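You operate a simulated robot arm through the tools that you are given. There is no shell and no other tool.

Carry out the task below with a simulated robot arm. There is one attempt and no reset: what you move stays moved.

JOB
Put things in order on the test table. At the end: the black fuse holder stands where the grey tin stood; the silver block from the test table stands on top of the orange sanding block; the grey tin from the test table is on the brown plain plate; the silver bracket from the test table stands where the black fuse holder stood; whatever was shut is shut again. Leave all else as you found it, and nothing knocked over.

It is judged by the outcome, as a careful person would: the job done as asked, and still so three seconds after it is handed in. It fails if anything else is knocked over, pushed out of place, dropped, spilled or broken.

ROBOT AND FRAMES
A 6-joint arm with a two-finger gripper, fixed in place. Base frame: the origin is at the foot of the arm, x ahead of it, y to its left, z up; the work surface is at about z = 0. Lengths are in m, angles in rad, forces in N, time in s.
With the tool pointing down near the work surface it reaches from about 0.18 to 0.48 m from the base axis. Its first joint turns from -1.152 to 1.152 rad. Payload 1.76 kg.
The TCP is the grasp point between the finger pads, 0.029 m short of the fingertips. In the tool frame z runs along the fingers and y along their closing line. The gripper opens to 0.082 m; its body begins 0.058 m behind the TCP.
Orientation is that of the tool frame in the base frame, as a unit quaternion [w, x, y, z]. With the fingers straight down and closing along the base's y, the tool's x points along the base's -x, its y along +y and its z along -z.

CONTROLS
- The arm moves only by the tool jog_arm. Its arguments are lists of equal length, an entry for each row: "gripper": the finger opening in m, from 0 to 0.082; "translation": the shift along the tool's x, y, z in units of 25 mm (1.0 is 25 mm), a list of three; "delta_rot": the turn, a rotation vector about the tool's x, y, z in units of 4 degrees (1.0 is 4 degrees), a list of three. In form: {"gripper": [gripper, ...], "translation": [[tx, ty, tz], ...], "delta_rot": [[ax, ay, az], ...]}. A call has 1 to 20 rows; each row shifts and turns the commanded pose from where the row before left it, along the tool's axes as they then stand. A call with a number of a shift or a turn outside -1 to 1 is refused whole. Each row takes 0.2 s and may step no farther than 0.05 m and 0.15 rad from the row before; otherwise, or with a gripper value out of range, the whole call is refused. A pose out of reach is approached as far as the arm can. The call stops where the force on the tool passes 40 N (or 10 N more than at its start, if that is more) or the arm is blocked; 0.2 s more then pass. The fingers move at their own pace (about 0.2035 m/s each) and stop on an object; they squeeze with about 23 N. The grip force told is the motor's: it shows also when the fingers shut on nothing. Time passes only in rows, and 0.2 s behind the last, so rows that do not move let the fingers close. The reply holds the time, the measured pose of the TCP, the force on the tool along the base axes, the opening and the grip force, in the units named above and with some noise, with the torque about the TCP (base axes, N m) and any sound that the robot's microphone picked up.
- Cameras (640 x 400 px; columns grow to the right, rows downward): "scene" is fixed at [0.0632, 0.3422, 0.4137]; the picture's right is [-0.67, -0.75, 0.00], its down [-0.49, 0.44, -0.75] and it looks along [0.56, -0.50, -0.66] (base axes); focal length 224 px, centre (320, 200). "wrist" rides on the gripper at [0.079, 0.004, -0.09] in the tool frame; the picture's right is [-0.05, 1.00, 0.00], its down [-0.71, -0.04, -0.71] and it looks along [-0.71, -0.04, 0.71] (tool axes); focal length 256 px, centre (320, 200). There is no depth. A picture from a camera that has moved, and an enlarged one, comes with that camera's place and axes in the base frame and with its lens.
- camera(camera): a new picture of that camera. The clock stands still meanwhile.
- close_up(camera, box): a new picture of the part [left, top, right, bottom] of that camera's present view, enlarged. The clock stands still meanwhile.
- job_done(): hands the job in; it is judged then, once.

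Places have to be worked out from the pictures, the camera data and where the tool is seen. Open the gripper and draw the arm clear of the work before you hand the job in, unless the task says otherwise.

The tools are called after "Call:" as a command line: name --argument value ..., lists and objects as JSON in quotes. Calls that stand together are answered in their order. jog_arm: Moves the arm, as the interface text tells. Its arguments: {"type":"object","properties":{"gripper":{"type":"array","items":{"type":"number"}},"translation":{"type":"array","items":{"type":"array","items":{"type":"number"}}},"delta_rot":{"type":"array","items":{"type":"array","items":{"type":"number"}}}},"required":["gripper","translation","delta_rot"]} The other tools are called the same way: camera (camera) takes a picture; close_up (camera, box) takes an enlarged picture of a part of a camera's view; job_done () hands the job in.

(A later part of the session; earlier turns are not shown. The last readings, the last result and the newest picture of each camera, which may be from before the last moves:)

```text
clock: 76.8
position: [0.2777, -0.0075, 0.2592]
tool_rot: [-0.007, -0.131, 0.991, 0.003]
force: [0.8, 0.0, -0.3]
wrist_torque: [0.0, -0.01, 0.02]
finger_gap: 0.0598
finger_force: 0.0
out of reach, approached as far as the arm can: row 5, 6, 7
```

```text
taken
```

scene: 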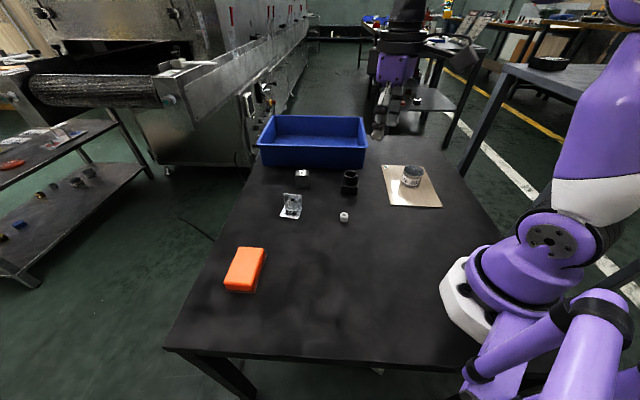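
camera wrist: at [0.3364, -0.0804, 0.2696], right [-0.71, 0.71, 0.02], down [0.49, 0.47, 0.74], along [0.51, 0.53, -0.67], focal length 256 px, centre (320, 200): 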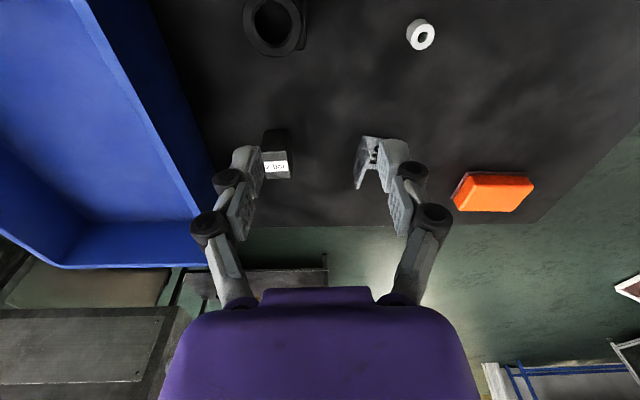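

Still in the flipped branch. I'll retry with the opposite side lean: raise slightly, align the yaw with the arm plane, lean inward to the limit, lean toward +y, then bring it back outward.

Call:
jog_arm --gripper '[0.06, 0.06, 0.06, 0.06, 0.06, 0.06, 0.06, 0.06, 0.06, 0.06, 0.06, 0.06, 0.06, 0.06, 0.06, 0.06, 0.06, 0.06]' --translation '[[0, 0, -1], [0, 0, 0], [0, 0, 0], [0, 0, 0], [0, 0, 0], [0, 0, 0], [0, 0, 0], [0, 0, 0], [0, 0, 0], [0, 0, 0], [0, 0, 0], [0, 0, 0], [0, 0, 0], [0, 0, 0], [0, 0, 0], [0, 0, 0], [0, 0, 0], [0, 0, 0]]' --delta_rot '[[0, 0, 0], [0, 0, 1], [0, 0, 1], [0, 0, 1], [0, 0, 1], [0, 1, 0], [0, 1, 0], [0, 1, 0], [0, 1, 0], [0, 1, 0], [0, 1, 0], [0, 1, 0], [0, 1, 0], [-1, 0, 0], [-1, 0, 0], [-1, 0, 0], [-1, 0, 0], [0, 0, 0]]'

Call:
camera --camera "scene"

```text
clock: 80.6
position: [0.262, -0.015, 0.2375]
tool_rot: [-0.246, 0.045, 0.96, 0.123]
force: [-0.5, 0.7, 0.4]
wrist_torque: [0.0, -0.01, -0.03]
finger_gap: 0.0599
finger_force: 0.0
out of reach, approached as far as the arm can: row 1, 7, 12, 13, 16, 17
```

```text
taken
```

scene: 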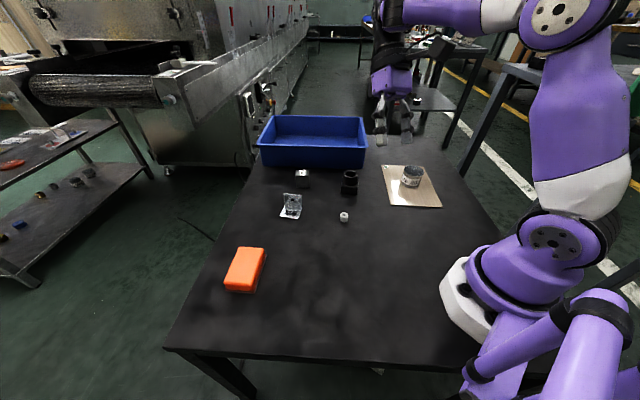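

Now it leans inward 27° and +y 15°. I'll bring the pitch back outward and check for flags.

Call:
jog_arm --gripper '[0.06, 0.06, 0.06, 0.06, 0.06, 0.06, 0.06, 0.06]' --translation '[[0, 0, 0], [0, 0, 0], [0, 0, 0], [0, 0, 0], [0, 0, 0], [0, 0, 0], [0, 0, 0], [0, 0, 0]]' --delta_rot '[[0, -1, 0], [0, -1, 0], [0, -1, 0], [0, -1, 0], [0, -1, 0], [0, -1, 0], [0, -1, 0], [0, 0, 0]]'

Call:
camera --camera "scene"

```text
clock: 82.4
position: [0.2725, -0.0226, 0.2675]
tool_rot: [-0.006, 0.073, 0.991, 0.108]
force: [0.2, -0.6, -0.2]
wrist_torque: [-0.02, 0.02, -0.01]
finger_gap: 0.06
finger_force: 0.0
out of reach, approached as far as the arm can: row 6, 7
```

```text
taken
```

scene: 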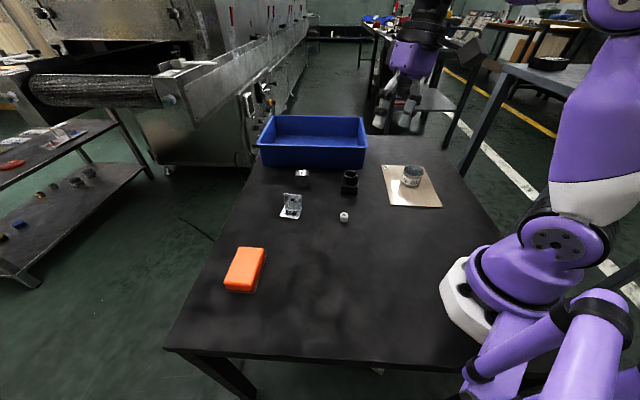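

Still limited. The initial flip came with a +y lean right at the limit, so a larger -y lean there should undo it. I'll go upright, lean inward past the limit, then lean well toward -y.

Call:
jog_arm --gripper '[0.06, 0.06, 0.06, 0.06, 0.06, 0.06, 0.06, 0.06, 0.06, 0.06, 0.06, 0.06, 0.06, 0.06, 0.06, 0.06, 0.06, 0.06, 0.06, 0.06]' --translation '[[0, 0, -0.3], [0, 0, -0.3], [0, 0, -0.3], [0, 0, 0], [0, 0, 0], [0, 0, 0], [0, 0, 0], [0, 0, 0], [0, 0, 0], [0, 0, 0], [0, 0, 0], [0, 0, 0], [0, 0, 0], [0, 0, 0], [0, 0, 0], [0, 0, 0], [0, 0, 0], [0, 0, 0], [0, 0, 0], [0, 0, 0]]' --delta_rot '[[1, 0, 0], [1, 0, 0], [1, 0, 0], [0, 1, 0], [0, 1, 0], [0, 1, 0], [0, 1, 0], [0, 1, 0], [0, 1, 0], [0, 1, 0], [0, 1, 0], [0, 1, 0], [1, 0, 0], [1, 0, 0], [1, 0, 0], [1, 0, 0], [1, 0, 0], [1, 0, 0], [1, 0, 0], [0, 0, 0]]'

Call:
camera --camera "scene"

```text
clock: 86.6
position: [0.228, -0.0191, 0.1971]
tool_rot: [-0.328, -0.023, 0.929, -0.168]
force: [0.1, -0.2, 0.2]
wrist_torque: [0.01, 0.02, -0.03]
finger_gap: 0.06
finger_force: 0.1
out of reach, approached as far as the arm can: row 2, 3, 8, 9, 10, 11, 12, 16, 17, 18, 19
```

```text
taken
```

scene: 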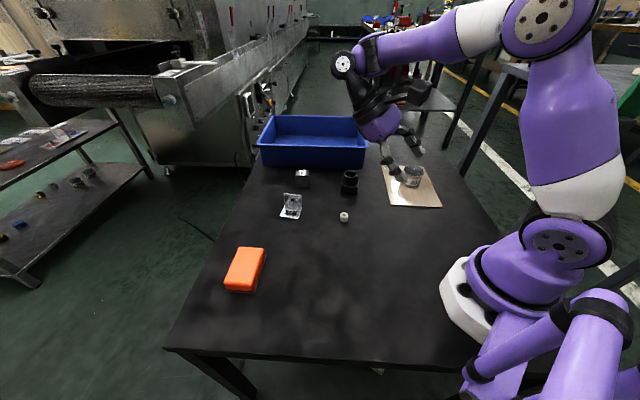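

The dark wrist disc faces the camera again and the forearm slopes down, which looks like the original branch. I'll bring the tool back upright in pitch and watch for flags.

Call:
jog_arm --gripper '[0.06, 0.06, 0.06, 0.06, 0.06, 0.06, 0.06, 0.06, 0.06, 0.06]' --translation '[[0, 0, 0], [0, 0, 0], [0, 0, 0], [0, 0, 0], [0, 0, 0], [0, 0, 0], [0, 0, 0], [0, 0, 0], [0, 0, 0], [0, 0, 0]]' --delta_rot '[[0, -1, 0], [0, -1, 0], [0, -1, 0], [0, -1, 0], [0, -1, 0], [0, -1, 0], [0, -1, 0], [0, -1, 0], [0, -1, 0], [0, 0, 0]]'

Call:
camera --camera "scene"

```text
clock: 88.8
position: [0.2523, 0.0048, 0.2688]
tool_rot: [-0.028, -0.074, 0.985, -0.154]
force: [0.5, -0.5, 0.2]
wrist_torque: [0.0, 0.03, -0.05]
finger_gap: 0.0601
finger_force: 0.1
out of reach, approached as far as the arm can: row 5, 6, 7, 8, 9
```

```text
taken
```

scene: 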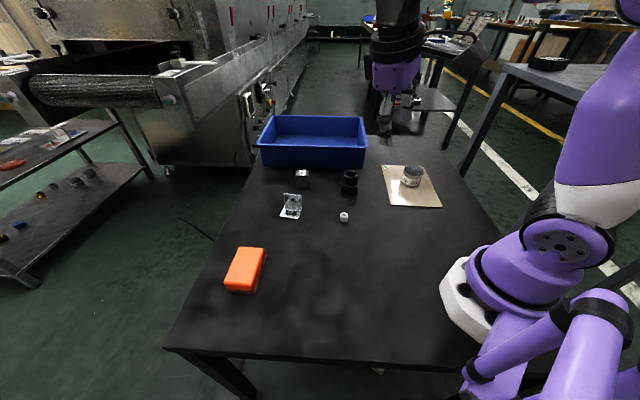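

The last flags may only come from the remaining -y lean. I'll remove that lean exactly (about 17.9°) and then test lowering again.

Call:
jog_arm --gripper '[0.06, 0.06, 0.06, 0.06, 0.06, 0.06]' --translation '[[0, 0, 0], [0, 0, 0], [0, 0, 0], [0, 0, 0], [0, 0, 0], [0, 0, 0]]' --delta_rot '[[-0.894, 0, 0], [-0.894, 0, 0], [-0.894, 0, 0], [-0.894, 0, 0], [-0.894, 0, 0], [0, 0, 0]]'

Call:
camera --camera "scene"

```text
clock: 90.2
position: [0.2545, 0.0067, 0.2693]
tool_rot: [-0.039, -0.071, 0.997, -0.019]
force: [0.4, 0.0, 0.5]
wrist_torque: [0.04, -0.01, -0.04]
finger_gap: 0.0602
finger_force: 0.0
```

```text
taken
```

scene: 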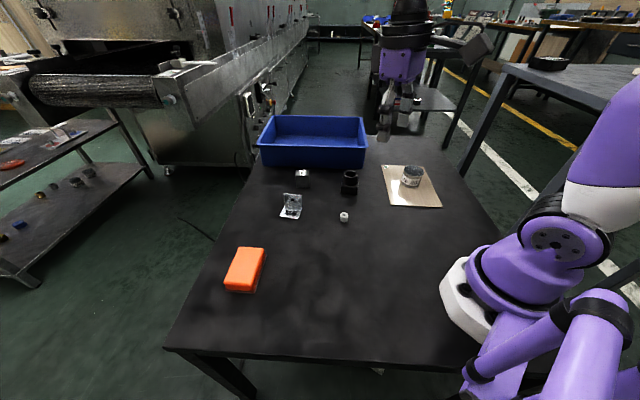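

Unflagged. The tool is within about 5° of vertical, so I'll correct the residual to exactly vertical and test lowering.

Call:
jog_arm --gripper '[0.06, 0.06, 0.06, 0.06, 0.06, 0.06, 0.06, 0.06]' --translation '[[0, 0, 0], [0, 0, 0], [0, 0, 0.6], [0, 0, 0.6], [0, 0, 0.6], [0, 0, 0.6], [0, 0, 0.6], [0, 0, 0]]' --delta_rot '[[-0.233, -0.575, 0], [-0.233, -0.575, 0], [0, 0, 0], [0, 0, 0], [0, 0, 0], [0, 0, 0], [0, 0, 0], [0, 0, 0]]'

Call:
camera --camera "scene"

```text
clock: 92.0
position: [0.2554, 0.0088, 0.1933]
tool_rot: [-0.018, -0.07, 0.997, -0.001]
force: [0.7, 0.6, -0.5]
wrist_torque: [0.03, 0.01, 0.02]
finger_gap: 0.0598
finger_force: 0.1
out of reach, approached as far as the arm can: row 1
```

```text
taken
```

scene: 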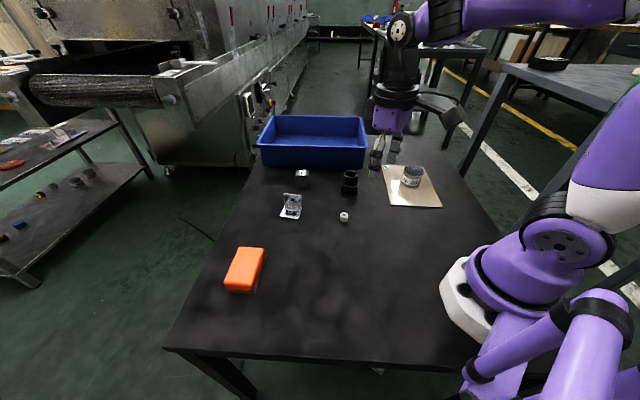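

The arm is back in its normal posture: the wrist disc faces the camera and it lowers freely. The lesson is to stay low and bent before adding any side lean. I'll fix the remaining 2° lean, yaw to 48° and lower to z ≈ 0.125 here.

Call:
jog_arm --gripper '[0.06, 0.06, 0.06, 0.06, 0.06, 0.06, 0.06, 0.06, 0.06, 0.06, 0.06, 0.06]' --translation '[[0, 0, 0], [0, 0, 0.28], [0, 0, 0.28], [0, 0, 0.28], [0, 0, 0.28], [0, 0, 0.28], [0, 0, 0.28], [0, 0, 0.28], [0, 0, 0.28], [0, 0, 0.28], [0, 0, 0.28], [0, 0, 0]]' --delta_rot '[[0, -0.516, 0], [0, 0, -0.998], [0, 0, -0.998], [0, 0, -0.998], [0, 0, -0.998], [0, 0, -0.998], [0, 0, -0.998], [0, 0, -0.998], [0, 0, -0.998], [0, 0, -0.998], [0, 0, -0.998], [0, 0, 0]]'

Call:
camera --camera "scene"

Call:
camera --camera "wrist"

```text
clock: 94.6
position: [0.254, 0.0067, 0.1241]
tool_rot: [0.0, -0.407, 0.913, 0.001]
force: [-0.8, -0.4, 0.1]
wrist_torque: [0.0, -0.01, 0.0]
finger_gap: 0.06
finger_force: 0.0
```

```text
taken
```

scene: 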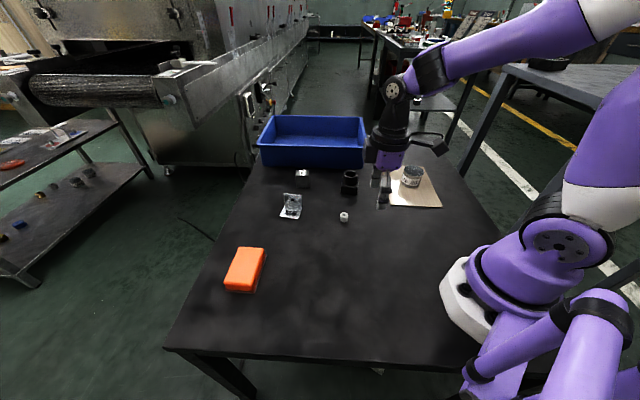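

```text
taken
camera wrist: at [0.1993, -0.0489, 0.2133], right [-0.71, 0.71, 0.0], down [0.5, 0.5, 0.71], along [0.5, 0.5, -0.71], focal length 256 px, centre (320, 200)
```

wrist: 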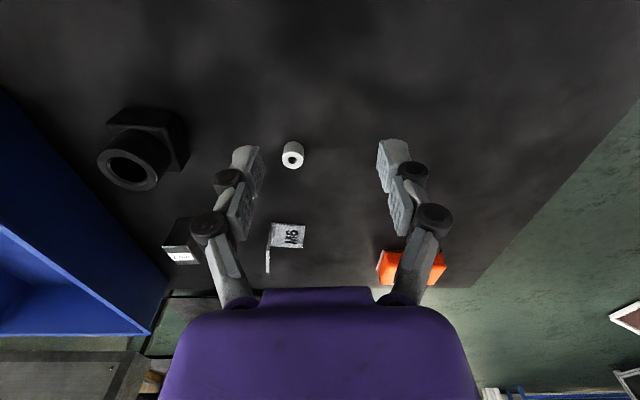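

Posture and tool orientation are good. I'll move outward to (0.42, 0.0) at z ≈ 0.105, still vertical, then tilt outward 16° there while the arm is still bent.

Call:
jog_arm --gripper '[0.06, 0.06, 0.06, 0.06, 0.06, 0.06, 0.06, 0.06, 0.06, 0.06, 0.06, 0.06]' --translation '[[-0.605, -0.731, 0.109], [-0.605, -0.731, 0.109], [-0.605, -0.731, 0.109], [-0.605, -0.731, 0.109], [-0.605, -0.731, 0.109], [-0.605, -0.731, 0.109], [-0.605, -0.731, 0.109], [0, 0, 0], [0, 0, 0], [0, 0, 0], [0, 0, 0], [0, 0, 0]]' --delta_rot '[[0, 0, 0], [0, 0, 0], [0, 0, 0], [0, 0, 0], [0, 0, 0], [0, 0, 0], [0, 0, 0], [0, -1, 0], [0, -1, 0], [0, -1, 0], [0, -1, 0], [0, 0, 0]]'

Call:
camera --camera "wrist"

Call:
camera --camera "scene"

```text
clock: 97.2
position: [0.4212, 0.0008, 0.106]
tool_rot: [0.128, -0.402, 0.905, 0.058]
force: [-0.5, 0.1, 1.0]
wrist_torque: [0.03, -0.01, 0.02]
finger_gap: 0.0601
finger_force: 0.0
```

```text
taken
camera wrist: at [0.3508, -0.0727, 0.169], right [-0.71, 0.71, 0.02], down [0.35, 0.33, 0.88], along [0.61, 0.62, -0.48], focal length 256 px, centre (320, 200)
```

wrist: 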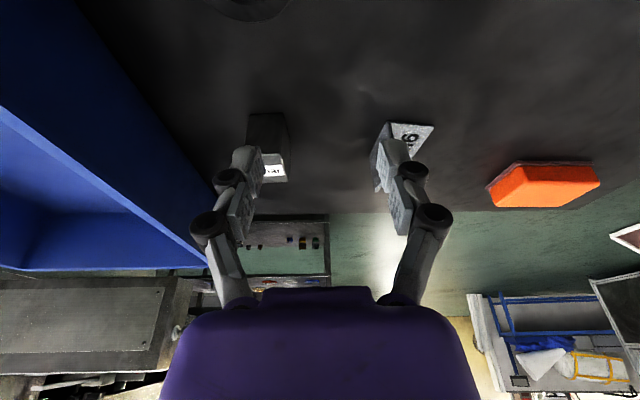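

```text
taken
```

scene: 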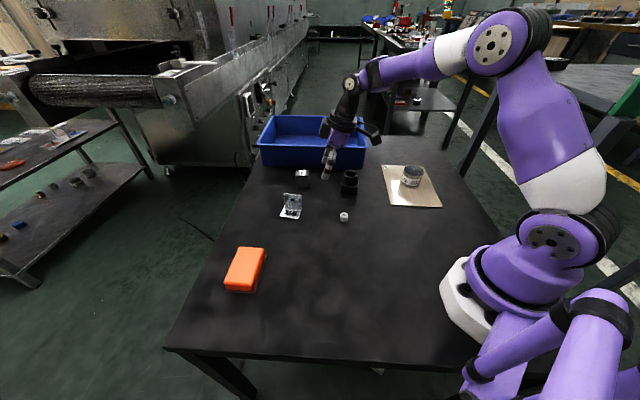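

No flags and the orientation is exact. I'll zoom on the block to refine its place before moving above it.

Call:
close_up --camera "wrist" --box '[200, 90, 320, 200]'

Call:
close_up --camera "scene" --box '[260, 140, 360, 220]'

```text
3.64 times, centred on (260, 145) of wrist
camera zoom: at [0.3508, -0.0727, 0.169], right [-0.71, 0.71, 0.02], down [0.35, 0.33, 0.88], along [0.61, 0.62, -0.48], focal length 931 px, centre (538, 400)
```

zoom: 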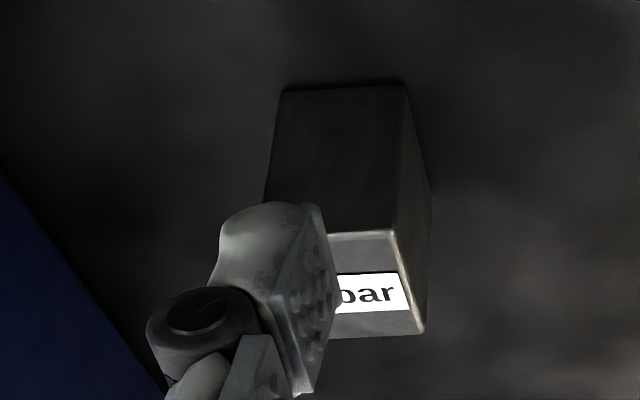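

```text
5.00 times, centred on (310, 180) of scene
camera zoom: at [0.0632, 0.3422, 0.4137], right [-0.67, -0.75, 0.0], down [-0.49, 0.44, -0.75], along [0.56, -0.5, -0.66], focal length 1120 px, centre (370, 300)
```

zoom: 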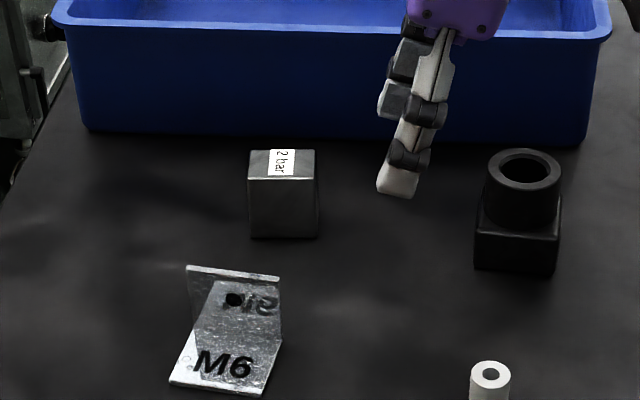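

The block's centre refines to (0.502, 0.020), 28.7 mm wide across the fingers and about 44 mm tall. I'll move above it at z ≈ 0.095.

Call:
jog_arm --gripper '[0.06, 0.06, 0.06, 0.06, 0.06, 0.06]' --translation '[[-0.474, -0.376, 0.227], [-0.474, -0.376, 0.227], [-0.474, -0.376, 0.227], [-0.474, -0.376, 0.227], [-0.474, -0.376, 0.227], [0, 0, 0]]' --delta_rot '[[0, 0, 0], [0, 0, 0], [0, 0, 0], [0, 0, 0], [0, 0, 0], [0, 0, 0]]'

Call:
camera --camera "wrist"

Call:
close_up --camera "scene" --box '[240, 60, 400, 220]'

```text
clock: 98.6
position: [0.4921, 0.0147, 0.0954]
tool_rot: [0.127, -0.402, 0.905, 0.057]
force: [0.1, 0.1, -0.6]
wrist_torque: [0.04, 0.0, 0.0]
finger_gap: 0.0598
finger_force: 0.0
out of reach, approached as far as the arm can: row 5
```

```text
taken
camera wrist: at [0.4215, -0.0576, 0.1588], right [-0.71, 0.71, 0.02], down [0.35, 0.33, 0.87], along [0.61, 0.62, -0.48], focal length 256 px, centre (320, 200)
```

wrist: 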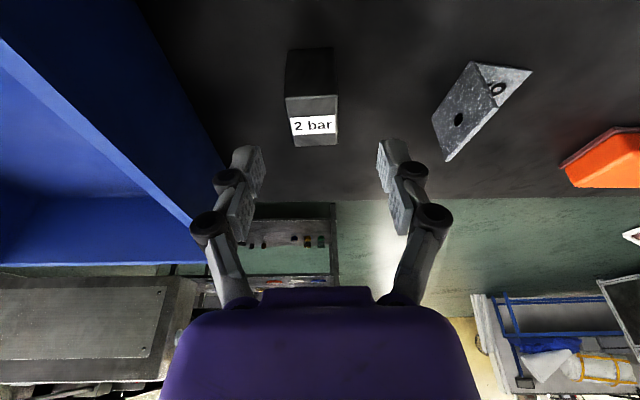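

```text
2.50 times, centred on (320, 140) of scene
camera zoom: at [0.0632, 0.3422, 0.4137], right [-0.67, -0.75, 0.0], down [-0.49, 0.44, -0.75], along [0.56, -0.5, -0.66], focal length 560 px, centre (320, 350)
```

zoom: 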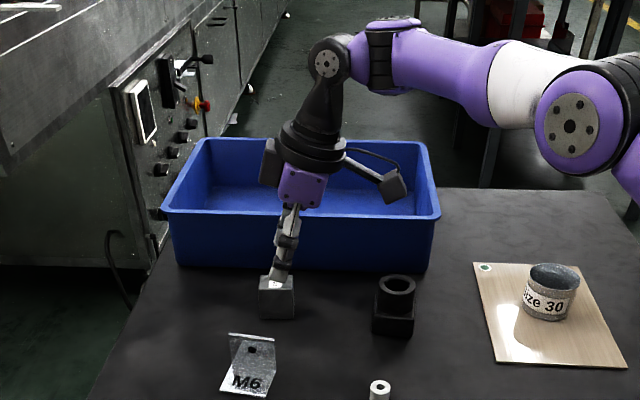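

The arm reached (0.492, 0.015, 0.095), just at the reach limit for this height but with the orientation exact. Lower down the reach is greater, so I'll descend, easing outward by the remaining 7 mm on the way.

Call:
jog_arm --gripper '[0.06, 0.06, 0.06, 0.06, 0.06, 0.06]' --translation '[[0.138, 0, 0.481], [0.138, -0.04, 0.481], [0.0, -0.05, 0.51], [0.0, -0.05, 0.51], [0, 0, 0], [0, 0, 0]]' --delta_rot '[[0, 0, 0], [0, 0, 0], [0, 0, 0], [0, 0, 0], [0, 0, 0], [0, 0, 0]]'

Call:
camera --camera "wrist"

Call:
close_up --camera "scene" --box '[240, 80, 380, 220]'

```text
clock: 100.0
position: [0.4985, 0.0169, 0.046]
tool_rot: [0.128, -0.402, 0.905, 0.057]
force: [1.1, -0.1, 0.2]
wrist_torque: [0.01, 0.01, 0.02]
finger_gap: 0.06
finger_force: 0.1
```

```text
taken
camera wrist: at [0.4279, -0.0555, 0.1091], right [-0.71, 0.71, 0.02], down [0.35, 0.33, 0.87], along [0.61, 0.62, -0.48], focal length 256 px, centre (320, 200)
```

wrist: 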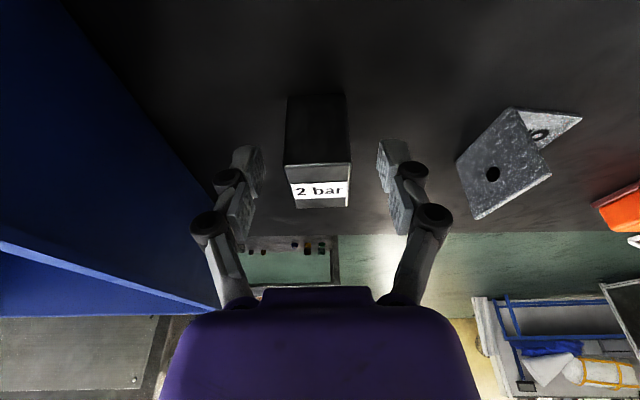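

```text
2.86 times, centred on (310, 150) of scene
camera zoom: at [0.0632, 0.3422, 0.4137], right [-0.67, -0.75, 0.0], down [-0.49, 0.44, -0.75], along [0.56, -0.5, -0.66], focal length 640 px, centre (349, 343)
```

zoom: 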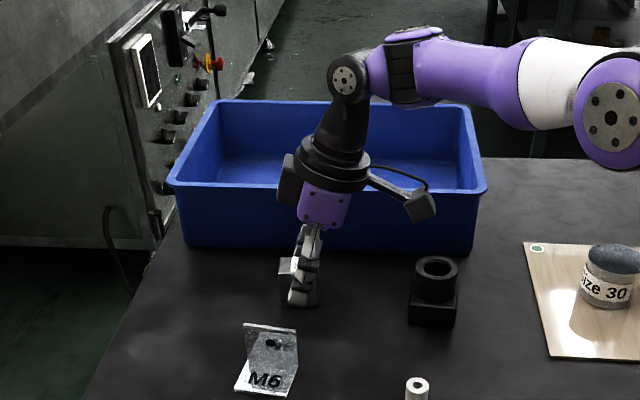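

In position with the block centred between the fingers, aligned to its faces. I'll close gradually.

Call:
jog_arm --gripper '[0.05, 0.044, 0.038, 0.034, 0.03, 0.024, 0.016, 0.016]' --translation '[[0, 0, 0], [0, 0, 0], [0, 0, 0], [0, 0, 0], [0, 0, 0], [0, 0, 0], [0, 0, 0], [0, 0, 0]]' --delta_rot '[[0, 0, 0], [0, 0, 0], [0, 0, 0], [0, 0, 0], [0, 0, 0], [0, 0, 0], [0, 0, 0], [0, 0, 0]]'

Call:
camera --camera "wrist"

```text
clock: 101.8
position: [0.4977, 0.0169, 0.0465]
tool_rot: [0.129, -0.402, 0.905, 0.058]
force: [-0.1, -1.7, 2.9]
wrist_torque: [0.03, -0.05, 0.02]
finger_gap: 0.0297
finger_force: 22.7
```

```text
taken
camera wrist: at [0.4279, -0.0556, 0.1094], right [-0.71, 0.71, 0.02], down [0.35, 0.33, 0.87], along [0.61, 0.62, -0.48], focal length 256 px, centre (320, 200)
```

wrist: 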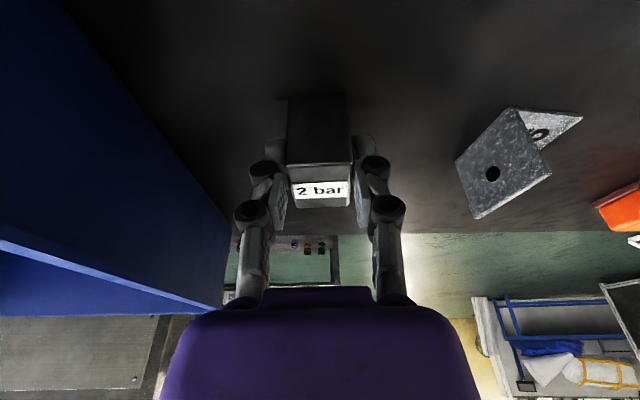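

Block gripped at a 29.7 mm gap. I'll lift slightly, then draw it inward and up together so the arm stays bent.

Call:
jog_arm --gripper '[0.016, 0.016, 0.016, 0.016, 0.016, 0.016, 0.016, 0.016]' --translation '[[-0.138, 0, -0.481], [-0.138, 0, -0.481], [0.256, 0.66, -0.678], [0.256, 0.66, -0.678], [0.256, 0.66, -0.678], [0.256, 0.66, -0.678], [0, 0, 0], [0, 0, 0]]' --delta_rot '[[0, 0, 0], [0, 0, 0], [0, 0, 0], [0, 0, 0], [0, 0, 0], [0, 0, 0], [0, 0, 0], [0, 0, 0]]'

Call:
camera --camera "wrist"

Call:
camera --camera "scene"

```text
clock: 103.6
position: [0.4217, 0.0277, 0.1295]
tool_rot: [0.127, -0.401, 0.905, 0.057]
force: [-0.5, 0.8, -4.6]
wrist_torque: [-0.03, 0.03, -0.01]
finger_gap: 0.0298
finger_force: 23.1
```

```text
taken
camera wrist: at [0.3518, -0.0446, 0.1926], right [-0.71, 0.71, 0.02], down [0.35, 0.33, 0.87], along [0.61, 0.62, -0.48], focal length 256 px, centre (320, 200)
```

wrist: 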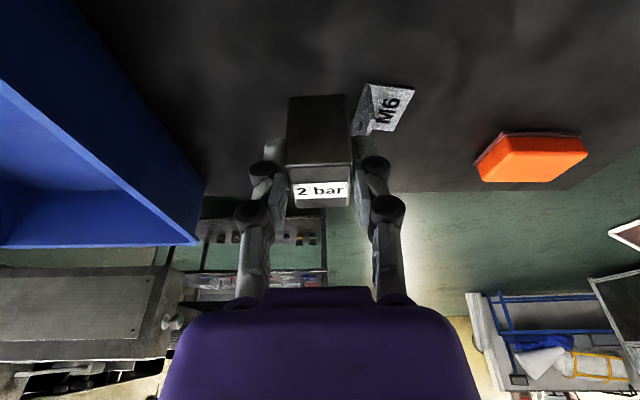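

```text
taken
```

scene: 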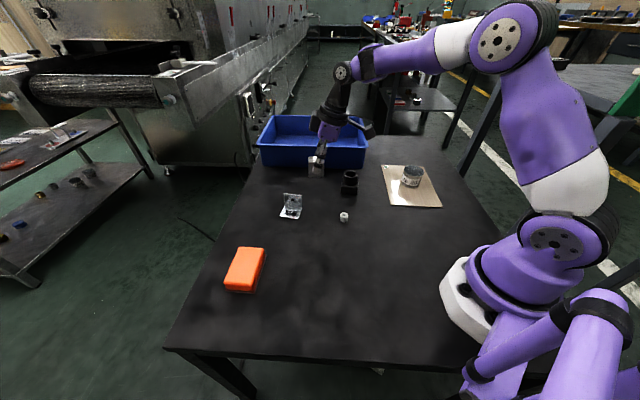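

The block is lifted cleanly. I'll carry it in an arc toward the orange block, keeping the same tilt, and stop short to measure the orange block.

Call:
jog_arm --gripper '[0.016, 0.016, 0.016, 0.016, 0.016, 0.016, 0.016, 0.016, 0.016, 0.016]' --translation '[[-0.466, 0.952, 0.041], [-0.466, 0.952, 0.041], [-0.466, 0.952, 0.041], [-0.466, 0.952, 0.041], [-0.466, 0.952, 0.041], [-0.466, 0.952, 0.041], [-0.466, 0.952, 0.041], [-0.466, 0.952, 0.041], [-0.466, 0.952, 0.041], [0, 0, 0]]' --delta_rot '[[0, 0, 0], [0, 0, 0], [0, 0, 0], [0, 0, 0], [0, 0, 0], [0, 0, 0], [0, 0, 0], [0, 0, 0], [0, 0, 0], [0, 0, 0]]'

Call:
camera --camera "wrist"

Call:
camera --camera "scene"

```text
clock: 105.8
position: [0.3305, 0.2511, 0.1481]
tool_rot: [0.127, -0.402, 0.905, 0.058]
force: [0.1, 1.2, -3.7]
wrist_torque: [0.01, 0.01, 0.0]
finger_gap: 0.0298
finger_force: 23.3
```

```text
taken
camera wrist: at [0.2613, 0.1783, 0.2126], right [-0.71, 0.71, 0.02], down [0.35, 0.33, 0.87], along [0.61, 0.62, -0.48], focal length 256 px, centre (320, 200)
```

wrist: 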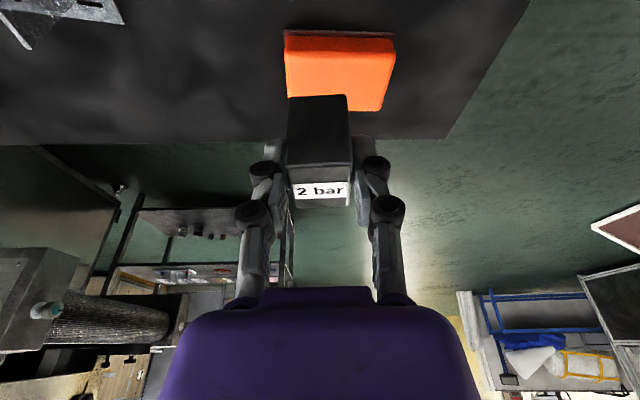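

```text
taken
```

scene: 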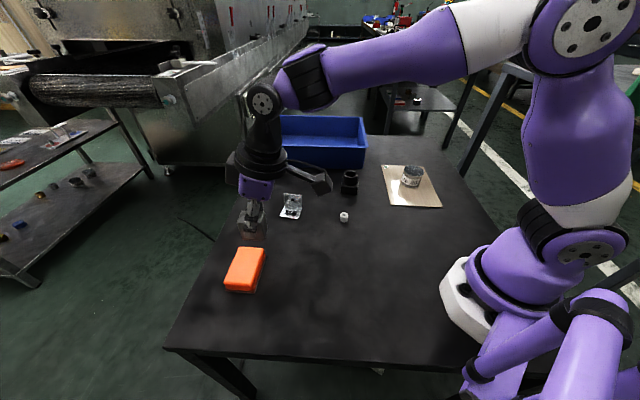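

Call:
close_up --camera "wrist" --box '[260, 10, 420, 130]'

Call:
close_up --camera "scene" --box '[205, 180, 305, 310]'

```text
3.33 times, centred on (340, 70) of wrist
camera zoom: at [0.2613, 0.1783, 0.2126], right [-0.71, 0.71, 0.02], down [0.35, 0.33, 0.87], along [0.61, 0.62, -0.48], focal length 853 px, centre (253, 633)
```

zoom: 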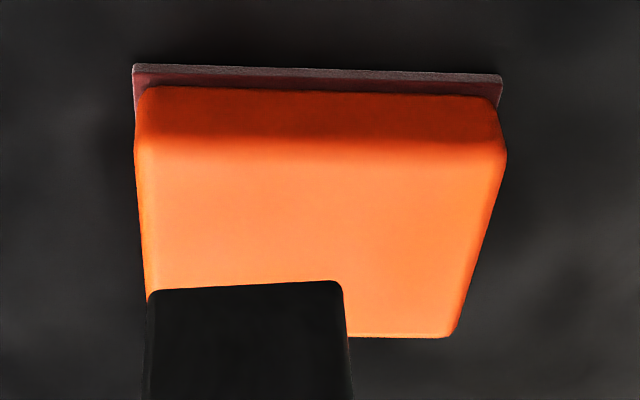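

```text
3.08 times, centred on (255, 245) of scene
camera zoom: at [0.0632, 0.3422, 0.4136], right [-0.67, -0.75, 0.0], down [-0.49, 0.44, -0.75], along [0.56, -0.5, -0.66], focal length 689 px, centre (520, 62)
```

zoom: 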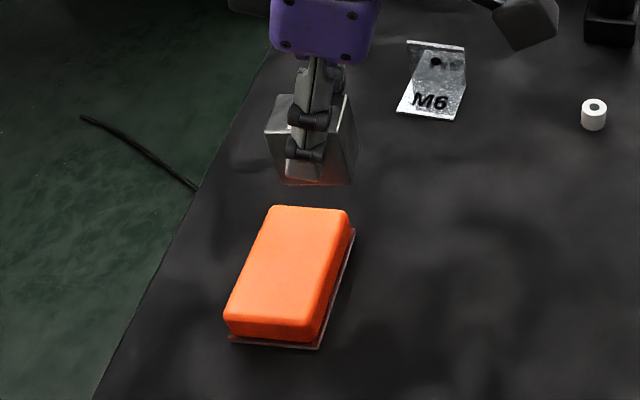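

The orange block's top centre comes out at about (0.3475, 0.289) with the top at z ≈ 0.027. The target TCP is therefore about (0.3435, 0.2855), with contact near z ≈ 0.0735. I'll move over it and lower to about 0.095.

Call:
jog_arm --gripper '[0.016, 0.016, 0.016, 0.016, 0.016, 0.016, 0.016]' --translation '[[-0.658, 0.266, 0.188], [-0.658, 0.266, 0.188], [0.146, 0, 0.51], [0.146, 0, 0.51], [0.146, 0, 0.51], [0.146, 0, 0.51], [0, 0, 0]]' --delta_rot '[[0, 0, 0], [0, 0, 0], [0, 0, 0], [0, 0, 0], [0, 0, 0], [0, 0, 0], [0, 0, 0]]'

Call:
camera --camera "wrist"

Call:
close_up --camera "scene" --box '[195, 170, 305, 310]'

```text
clock: 107.4
position: [0.3461, 0.2878, 0.0966]
tool_rot: [0.127, -0.402, 0.905, 0.058]
force: [-0.4, 0.4, -3.1]
wrist_torque: [-0.02, 0.02, -0.02]
finger_gap: 0.0295
finger_force: 22.7
```

```text
taken
camera wrist: at [0.2751, 0.214, 0.1597], right [-0.71, 0.71, 0.02], down [0.35, 0.33, 0.87], along [0.61, 0.62, -0.48], focal length 256 px, centre (320, 200)
```

wrist: 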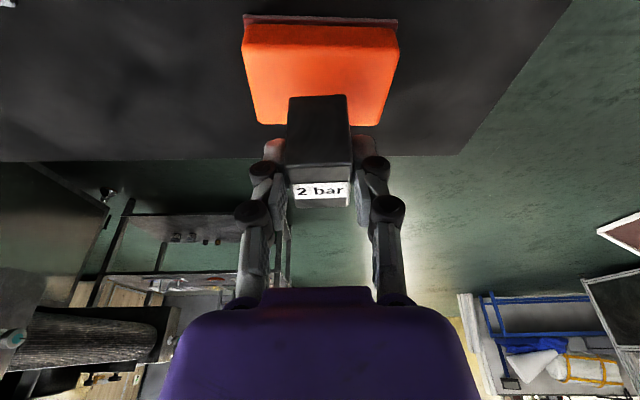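

```text
2.86 times, centred on (250, 240) of scene
camera zoom: at [0.0632, 0.3422, 0.4136], right [-0.67, -0.75, 0.0], down [-0.49, 0.44, -0.75], along [0.56, -0.5, -0.66], focal length 640 px, centre (520, 86)
```

zoom: 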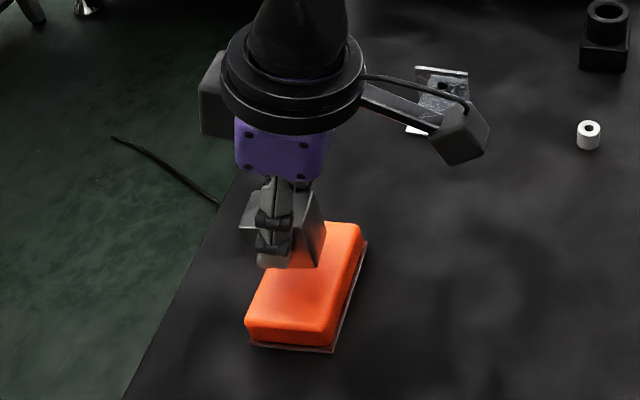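

The block is about 3.5 mm beyond the orange block's centre line, so I'll shift it back by that and lower to just above contact.

Call:
jog_arm --gripper '[0.016, 0.016, 0.016, 0.016, 0.016]' --translation '[[0.132, 0.01, -0.038], [0.0938, 0, 0.327], [0.0938, 0, 0.327], [0, 0, 0], [0, 0, 0]]' --delta_rot '[[0, 0, 0], [0, 0, 0], [0, 0, 0], [0, 0, 0], [0, 0, 0]]'

Call:
camera --camera "wrist"

Call:
close_up --camera "scene" --box '[205, 220, 285, 310]'

```text
clock: 108.6
position: [0.3411, 0.2832, 0.079]
tool_rot: [0.126, -0.403, 0.905, 0.058]
force: [-0.2, 0.1, -3.8]
wrist_torque: [-0.06, 0.01, 0.02]
finger_gap: 0.0299
finger_force: 22.8
```

```text
taken
camera wrist: at [0.272, 0.211, 0.1434], right [-0.71, 0.71, 0.02], down [0.35, 0.33, 0.87], along [0.61, 0.62, -0.48], focal length 256 px, centre (320, 200)
```

wrist: 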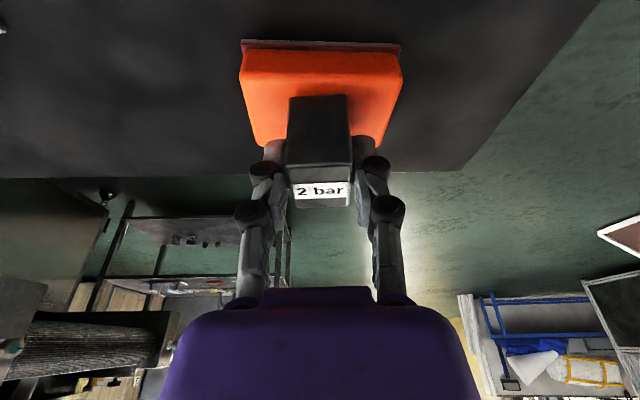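

```text
4.44 times, centred on (245, 265) of scene
camera zoom: at [0.0632, 0.3422, 0.4136], right [-0.67, -0.75, 0.0], down [-0.49, 0.44, -0.75], along [0.56, -0.5, -0.66], focal length 995 px, centre (653, -89)
```

zoom: 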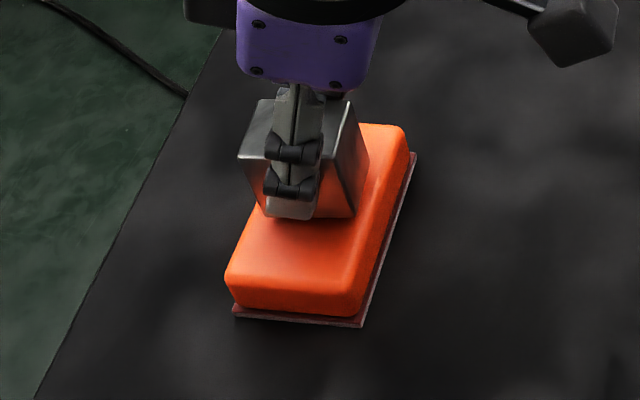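

The block is centred over the orange block and unrotated in the grip. I'll lower in small steps and watch the vertical force.

Call:
jog_arm --gripper '[0.016, 0.016, 0.016, 0.016]' --translation '[[0.0165, 0, 0.0577], [0.0165, 0, 0.0577], [0, 0, 0], [0, 0, 0]]' --delta_rot '[[0, 0, 0], [0, 0, 0], [0, 0, 0], [0, 0, 0]]'

```text
clock: 109.6
position: [0.3423, 0.2827, 0.078]
tool_rot: [0.126, -0.402, 0.905, 0.057]
force: [-0.3, 0.0, -3.8]
wrist_torque: [-0.03, 0.0, 0.06]
finger_gap: 0.0298
finger_force: 23.3
```

Call:
jog_arm --gripper '[0.016, 0.016, 0.016, 0.016]' --translation '[[0.011, 0, 0.0385], [0.011, 0, 0.0385], [0, 0, 0], [0, 0, 0]]' --delta_rot '[[0, 0, 0], [0, 0, 0], [0, 0, 0], [0, 0, 0]]'

```text
clock: 110.6
position: [0.3415, 0.2849, 0.075]
tool_rot: [0.128, -0.401, 0.905, 0.057]
force: [-3.1, -1.5, 13.1]
wrist_torque: [-0.08, 0.13, 0.03]
finger_gap: 0.0294
finger_force: 23.0
```

Contact: the force went from -3.8 to +13 N. I'll ease up about 0.7 mm, check, then look before opening.

Call:
jog_arm --gripper '[0.016, 0.016]' --translation '[[-0.0077, 0, -0.027], [0, 0, 0]]' --delta_rot '[[0, 0, 0], [0, 0, 0]]'

Call:
camera --camera "wrist"

Call:
close_up --camera "scene" --box '[205, 220, 285, 310]'

```text
clock: 111.2
position: [0.3407, 0.283, 0.0752]
tool_rot: [0.128, -0.402, 0.905, 0.058]
force: [4.7, 1.9, 7.8]
wrist_torque: [0.11, -0.26, 0.05]
finger_gap: 0.0294
finger_force: 23.3
```

```text
taken
camera wrist: at [0.2719, 0.2106, 0.1391], right [-0.71, 0.71, 0.02], down [0.35, 0.33, 0.88], along [0.61, 0.62, -0.48], focal length 256 px, centre (320, 200)
```

wrist: 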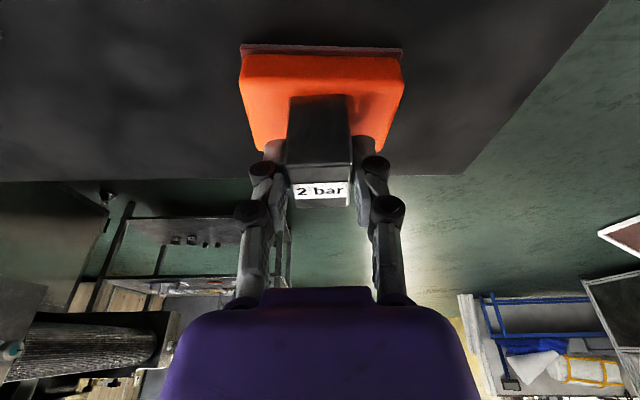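

```text
4.44 times, centred on (245, 265) of scene
camera zoom: at [0.0632, 0.3422, 0.4137], right [-0.67, -0.75, 0.0], down [-0.49, 0.44, -0.75], along [0.56, -0.5, -0.66], focal length 995 px, centre (653, -89)
```

zoom: 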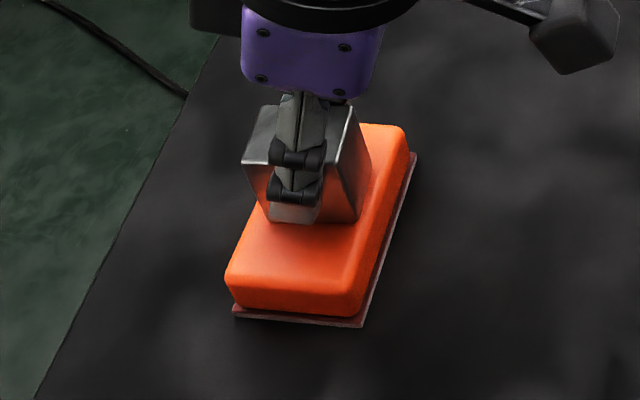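

Call:
jog_arm --gripper '[0.016, 0.016]' --translation '[[-0.006, 0, -0.02], [0, 0, 0]]' --delta_rot '[[0, 0, 0], [0, 0, 0]]'

```text
clock: 111.8
position: [0.3409, 0.2834, 0.0759]
tool_rot: [0.127, -0.402, 0.905, 0.057]
force: [1.1, 0.3, 4.4]
wrist_torque: [0.09, -0.22, 0.01]
finger_gap: 0.0297
finger_force: 22.6
```

The block is resting with light pressure. I'll open the fingers gradually.

Call:
jog_arm --gripper '[0.028, 0.031, 0.034, 0.038, 0.044, 0.05, 0.056, 0.06, 0.06]' --translation '[[0, 0, 0], [0, 0, 0], [0, 0, 0], [0, 0, 0], [0, 0, 0], [0, 0, 0], [0, 0, 0], [0, 0, 0], [0, 0, 0]]' --delta_rot '[[0, 0, 0], [0, 0, 0], [0, 0, 0], [0, 0, 0], [0, 0, 0], [0, 0, 0], [0, 0, 0], [0, 0, 0], [0, 0, 0]]'

Call:
camera --camera "wrist"

Call:
close_up --camera "scene" --box '[205, 220, 285, 310]'

```text
clock: 113.8
position: [0.3399, 0.2831, 0.0757]
tool_rot: [0.128, -0.401, 0.905, 0.058]
force: [0.8, -0.2, -0.5]
wrist_torque: [-0.01, 0.03, -0.01]
finger_gap: 0.06
finger_force: 0.1
```

```text
taken
camera wrist: at [0.2714, 0.2104, 0.1394], right [-0.71, 0.71, 0.02], down [0.35, 0.33, 0.87], along [0.61, 0.62, -0.48], focal length 256 px, centre (320, 200)
```

wrist: 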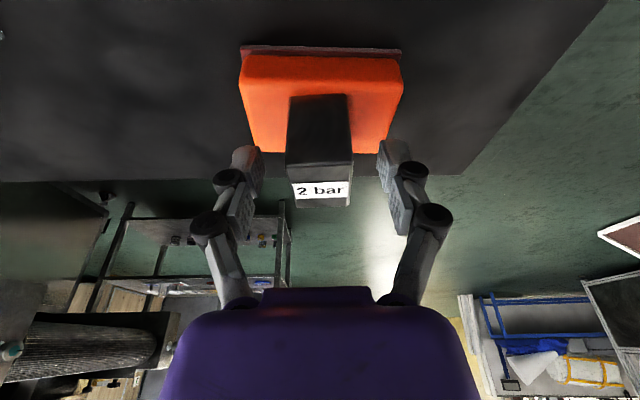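

```text
4.44 times, centred on (245, 265) of scene
camera zoom: at [0.0632, 0.3422, 0.4137], right [-0.67, -0.75, 0.0], down [-0.49, 0.44, -0.75], along [0.56, -0.5, -0.66], focal length 995 px, centre (653, -89)
```

zoom: 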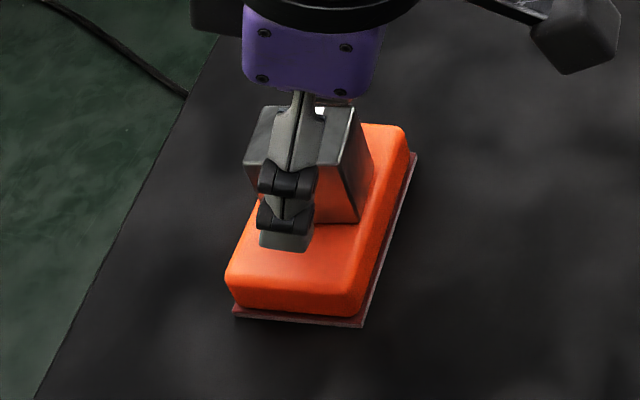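

The block is standing on the orange block. I'll withdraw along the tool's own axis so the fingers slide straight off, then move back and up.

Call:
jog_arm --gripper '[0.06, 0.06, 0.06, 0.06, 0.06, 0.06, 0.06]' --translation '[[0, 0, -0.4], [0, 0, -0.8], [0, 0, -1], [0, 0, -1], [0, 0, -1], [0, 0, 0], [0, 0, 0]]' --delta_rot '[[0, 0, 0], [0, 0, 0], [0, 0, 0], [0, 0, 0], [0, 0, 0], [0, 0, 0], [0, 0, 0]]'

Call:
camera --camera "wrist"

Call:
camera --camera "scene"

```text
clock: 115.4
position: [0.3203, 0.2593, 0.1771]
tool_rot: [0.127, -0.401, 0.905, 0.058]
force: [0.2, 0.4, 0.8]
wrist_torque: [-0.01, -0.02, -0.01]
finger_gap: 0.0602
finger_force: 0.2
```

```text
taken
camera wrist: at [0.2511, 0.1867, 0.2413], right [-0.71, 0.71, 0.02], down [0.35, 0.33, 0.87], along [0.61, 0.62, -0.48], focal length 256 px, centre (320, 200)
```

wrist: 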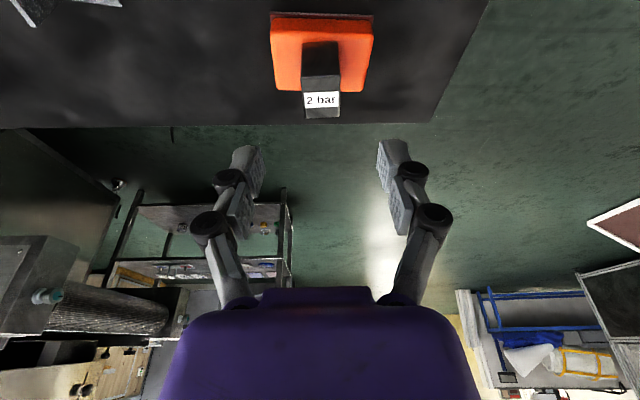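

```text
taken
```

scene: 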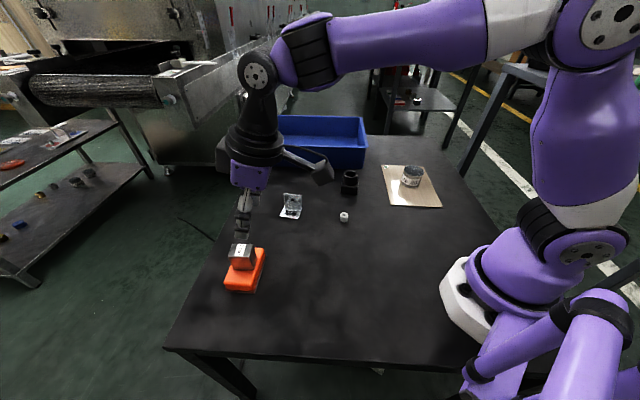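

I'll retract toward the initial area, straighten the tool, and then inspect everything.

Call:
jog_arm --gripper '[0.06, 0.06, 0.06, 0.06, 0.06, 0.06, 0.07, 0.082, 0.082, 0.082, 0.082]' --translation '[[0.826, -0.377, -0.445], [0.826, -0.377, -0.445], [0.826, -0.377, -0.445], [0.826, -0.377, -0.445], [0.826, -0.377, -0.445], [0.826, -0.377, -0.445], [0, 0, 0], [0, 0, 0], [0, 0, 0], [0, 0, 0], [0, 0, 0]]' --delta_rot '[[0, 0, 0], [0, 0, 0], [0, 0, 0], [0, 0, 0], [0, 0, 0], [0, 0, 0], [0, 1, 0], [0, 1, 0], [0, 1, 0], [0, 1, 0], [0, 0, 0]]'

Call:
camera --camera "scene"

Call:
close_up --camera "scene" --box '[240, 110, 460, 240]'

Call:
close_up --camera "scene" --box '[200, 200, 340, 310]'

Call:
camera --camera "wrist"

```text
clock: 117.8
position: [0.2731, 0.1217, 0.207]
tool_rot: [0.0, -0.406, 0.914, 0.0]
force: [1.3, -0.7, -0.5]
wrist_torque: [-0.03, 0.0, 0.01]
finger_gap: 0.082
finger_force: 0.0
```

```text
taken
```

scene: 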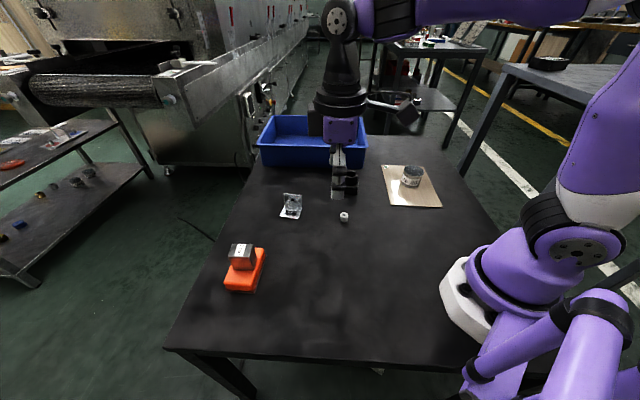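

```text
2.91 times, centred on (350, 175) of scene
camera zoom: at [0.0632, 0.3422, 0.4137], right [-0.67, -0.75, 0.0], down [-0.49, 0.44, -0.75], along [0.56, -0.5, -0.66], focal length 651 px, centre (233, 273)
```

zoom: 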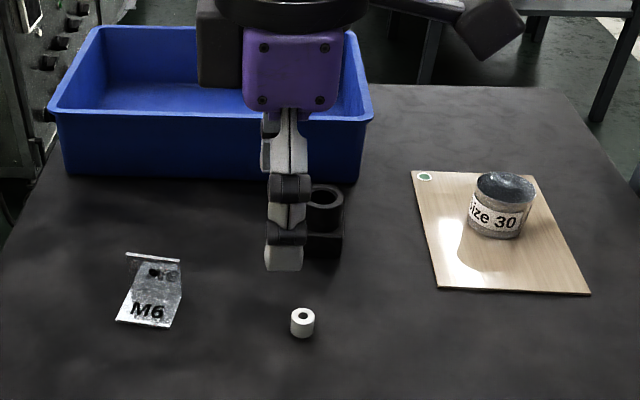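

```text
3.64 times, centred on (270, 255) of scene
camera zoom: at [0.0632, 0.3422, 0.4137], right [-0.67, -0.75, 0.0], down [-0.49, 0.44, -0.75], along [0.56, -0.5, -0.66], focal length 814 px, centre (502, 0)
```

zoom: 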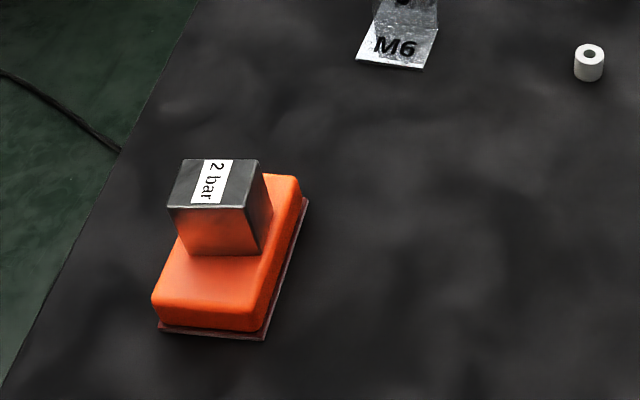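

```text
taken
camera wrist: at [0.2167, 0.065, 0.2958], right [-0.71, 0.71, 0.0], down [0.5, 0.5, 0.71], along [0.5, 0.5, -0.71], focal length 256 px, centre (320, 200)
```

wrist: 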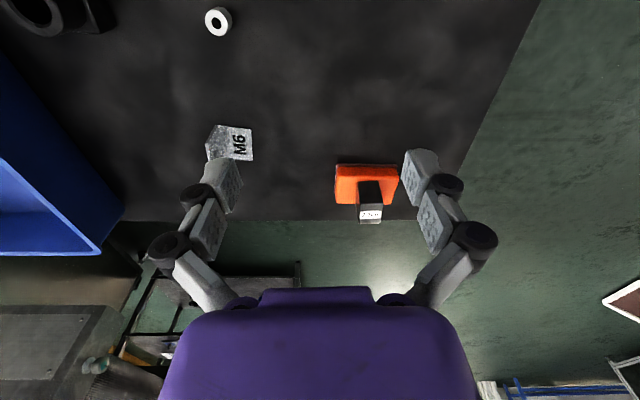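

I'll zoom in to check that the block stands level on the orange block, and also check the fuse holder and the bracket.

Call:
close_up --camera "scene" --box '[218, 230, 278, 300]'

Call:
close_up --camera "wrist" --box '[320, 145, 410, 235]'

Call:
close_up --camera "scene" --box '[370, 150, 450, 215]'

```text
5.71 times, centred on (248, 265) of scene
camera zoom: at [0.0632, 0.3422, 0.4137], right [-0.67, -0.75, 0.0], down [-0.49, 0.44, -0.75], along [0.56, -0.5, -0.66], focal length 1280 px, centre (731, -171)
```

zoom: 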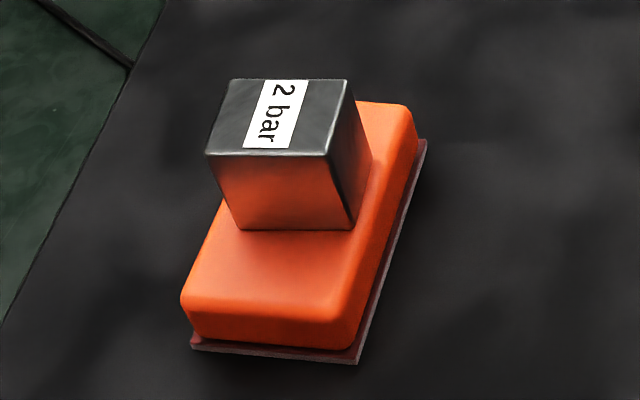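

```text
4.44 times, centred on (365, 190) of wrist
camera zoom: at [0.2167, 0.065, 0.2958], right [-0.71, 0.71, 0.0], down [0.5, 0.5, 0.71], along [0.5, 0.5, -0.71], focal length 1138 px, centre (120, 244)
```

zoom: 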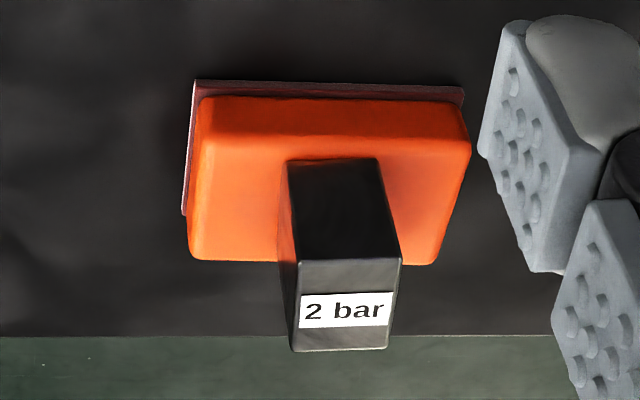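

```text
6.15 times, centred on (410, 182) of scene
camera zoom: at [0.0632, 0.3422, 0.4137], right [-0.67, -0.75, 0.0], down [-0.49, 0.44, -0.75], along [0.56, -0.5, -0.66], focal length 1378 px, centre (-234, 308)
```

zoom: 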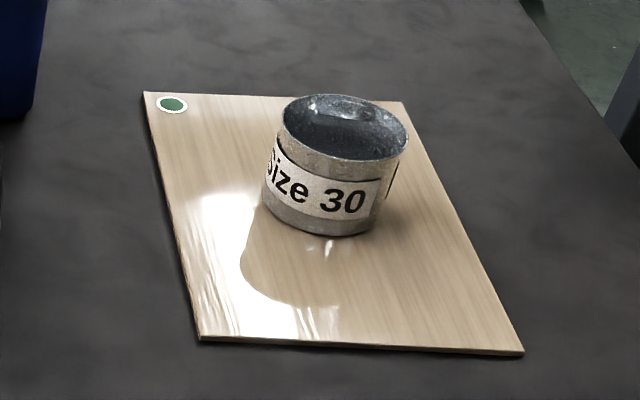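

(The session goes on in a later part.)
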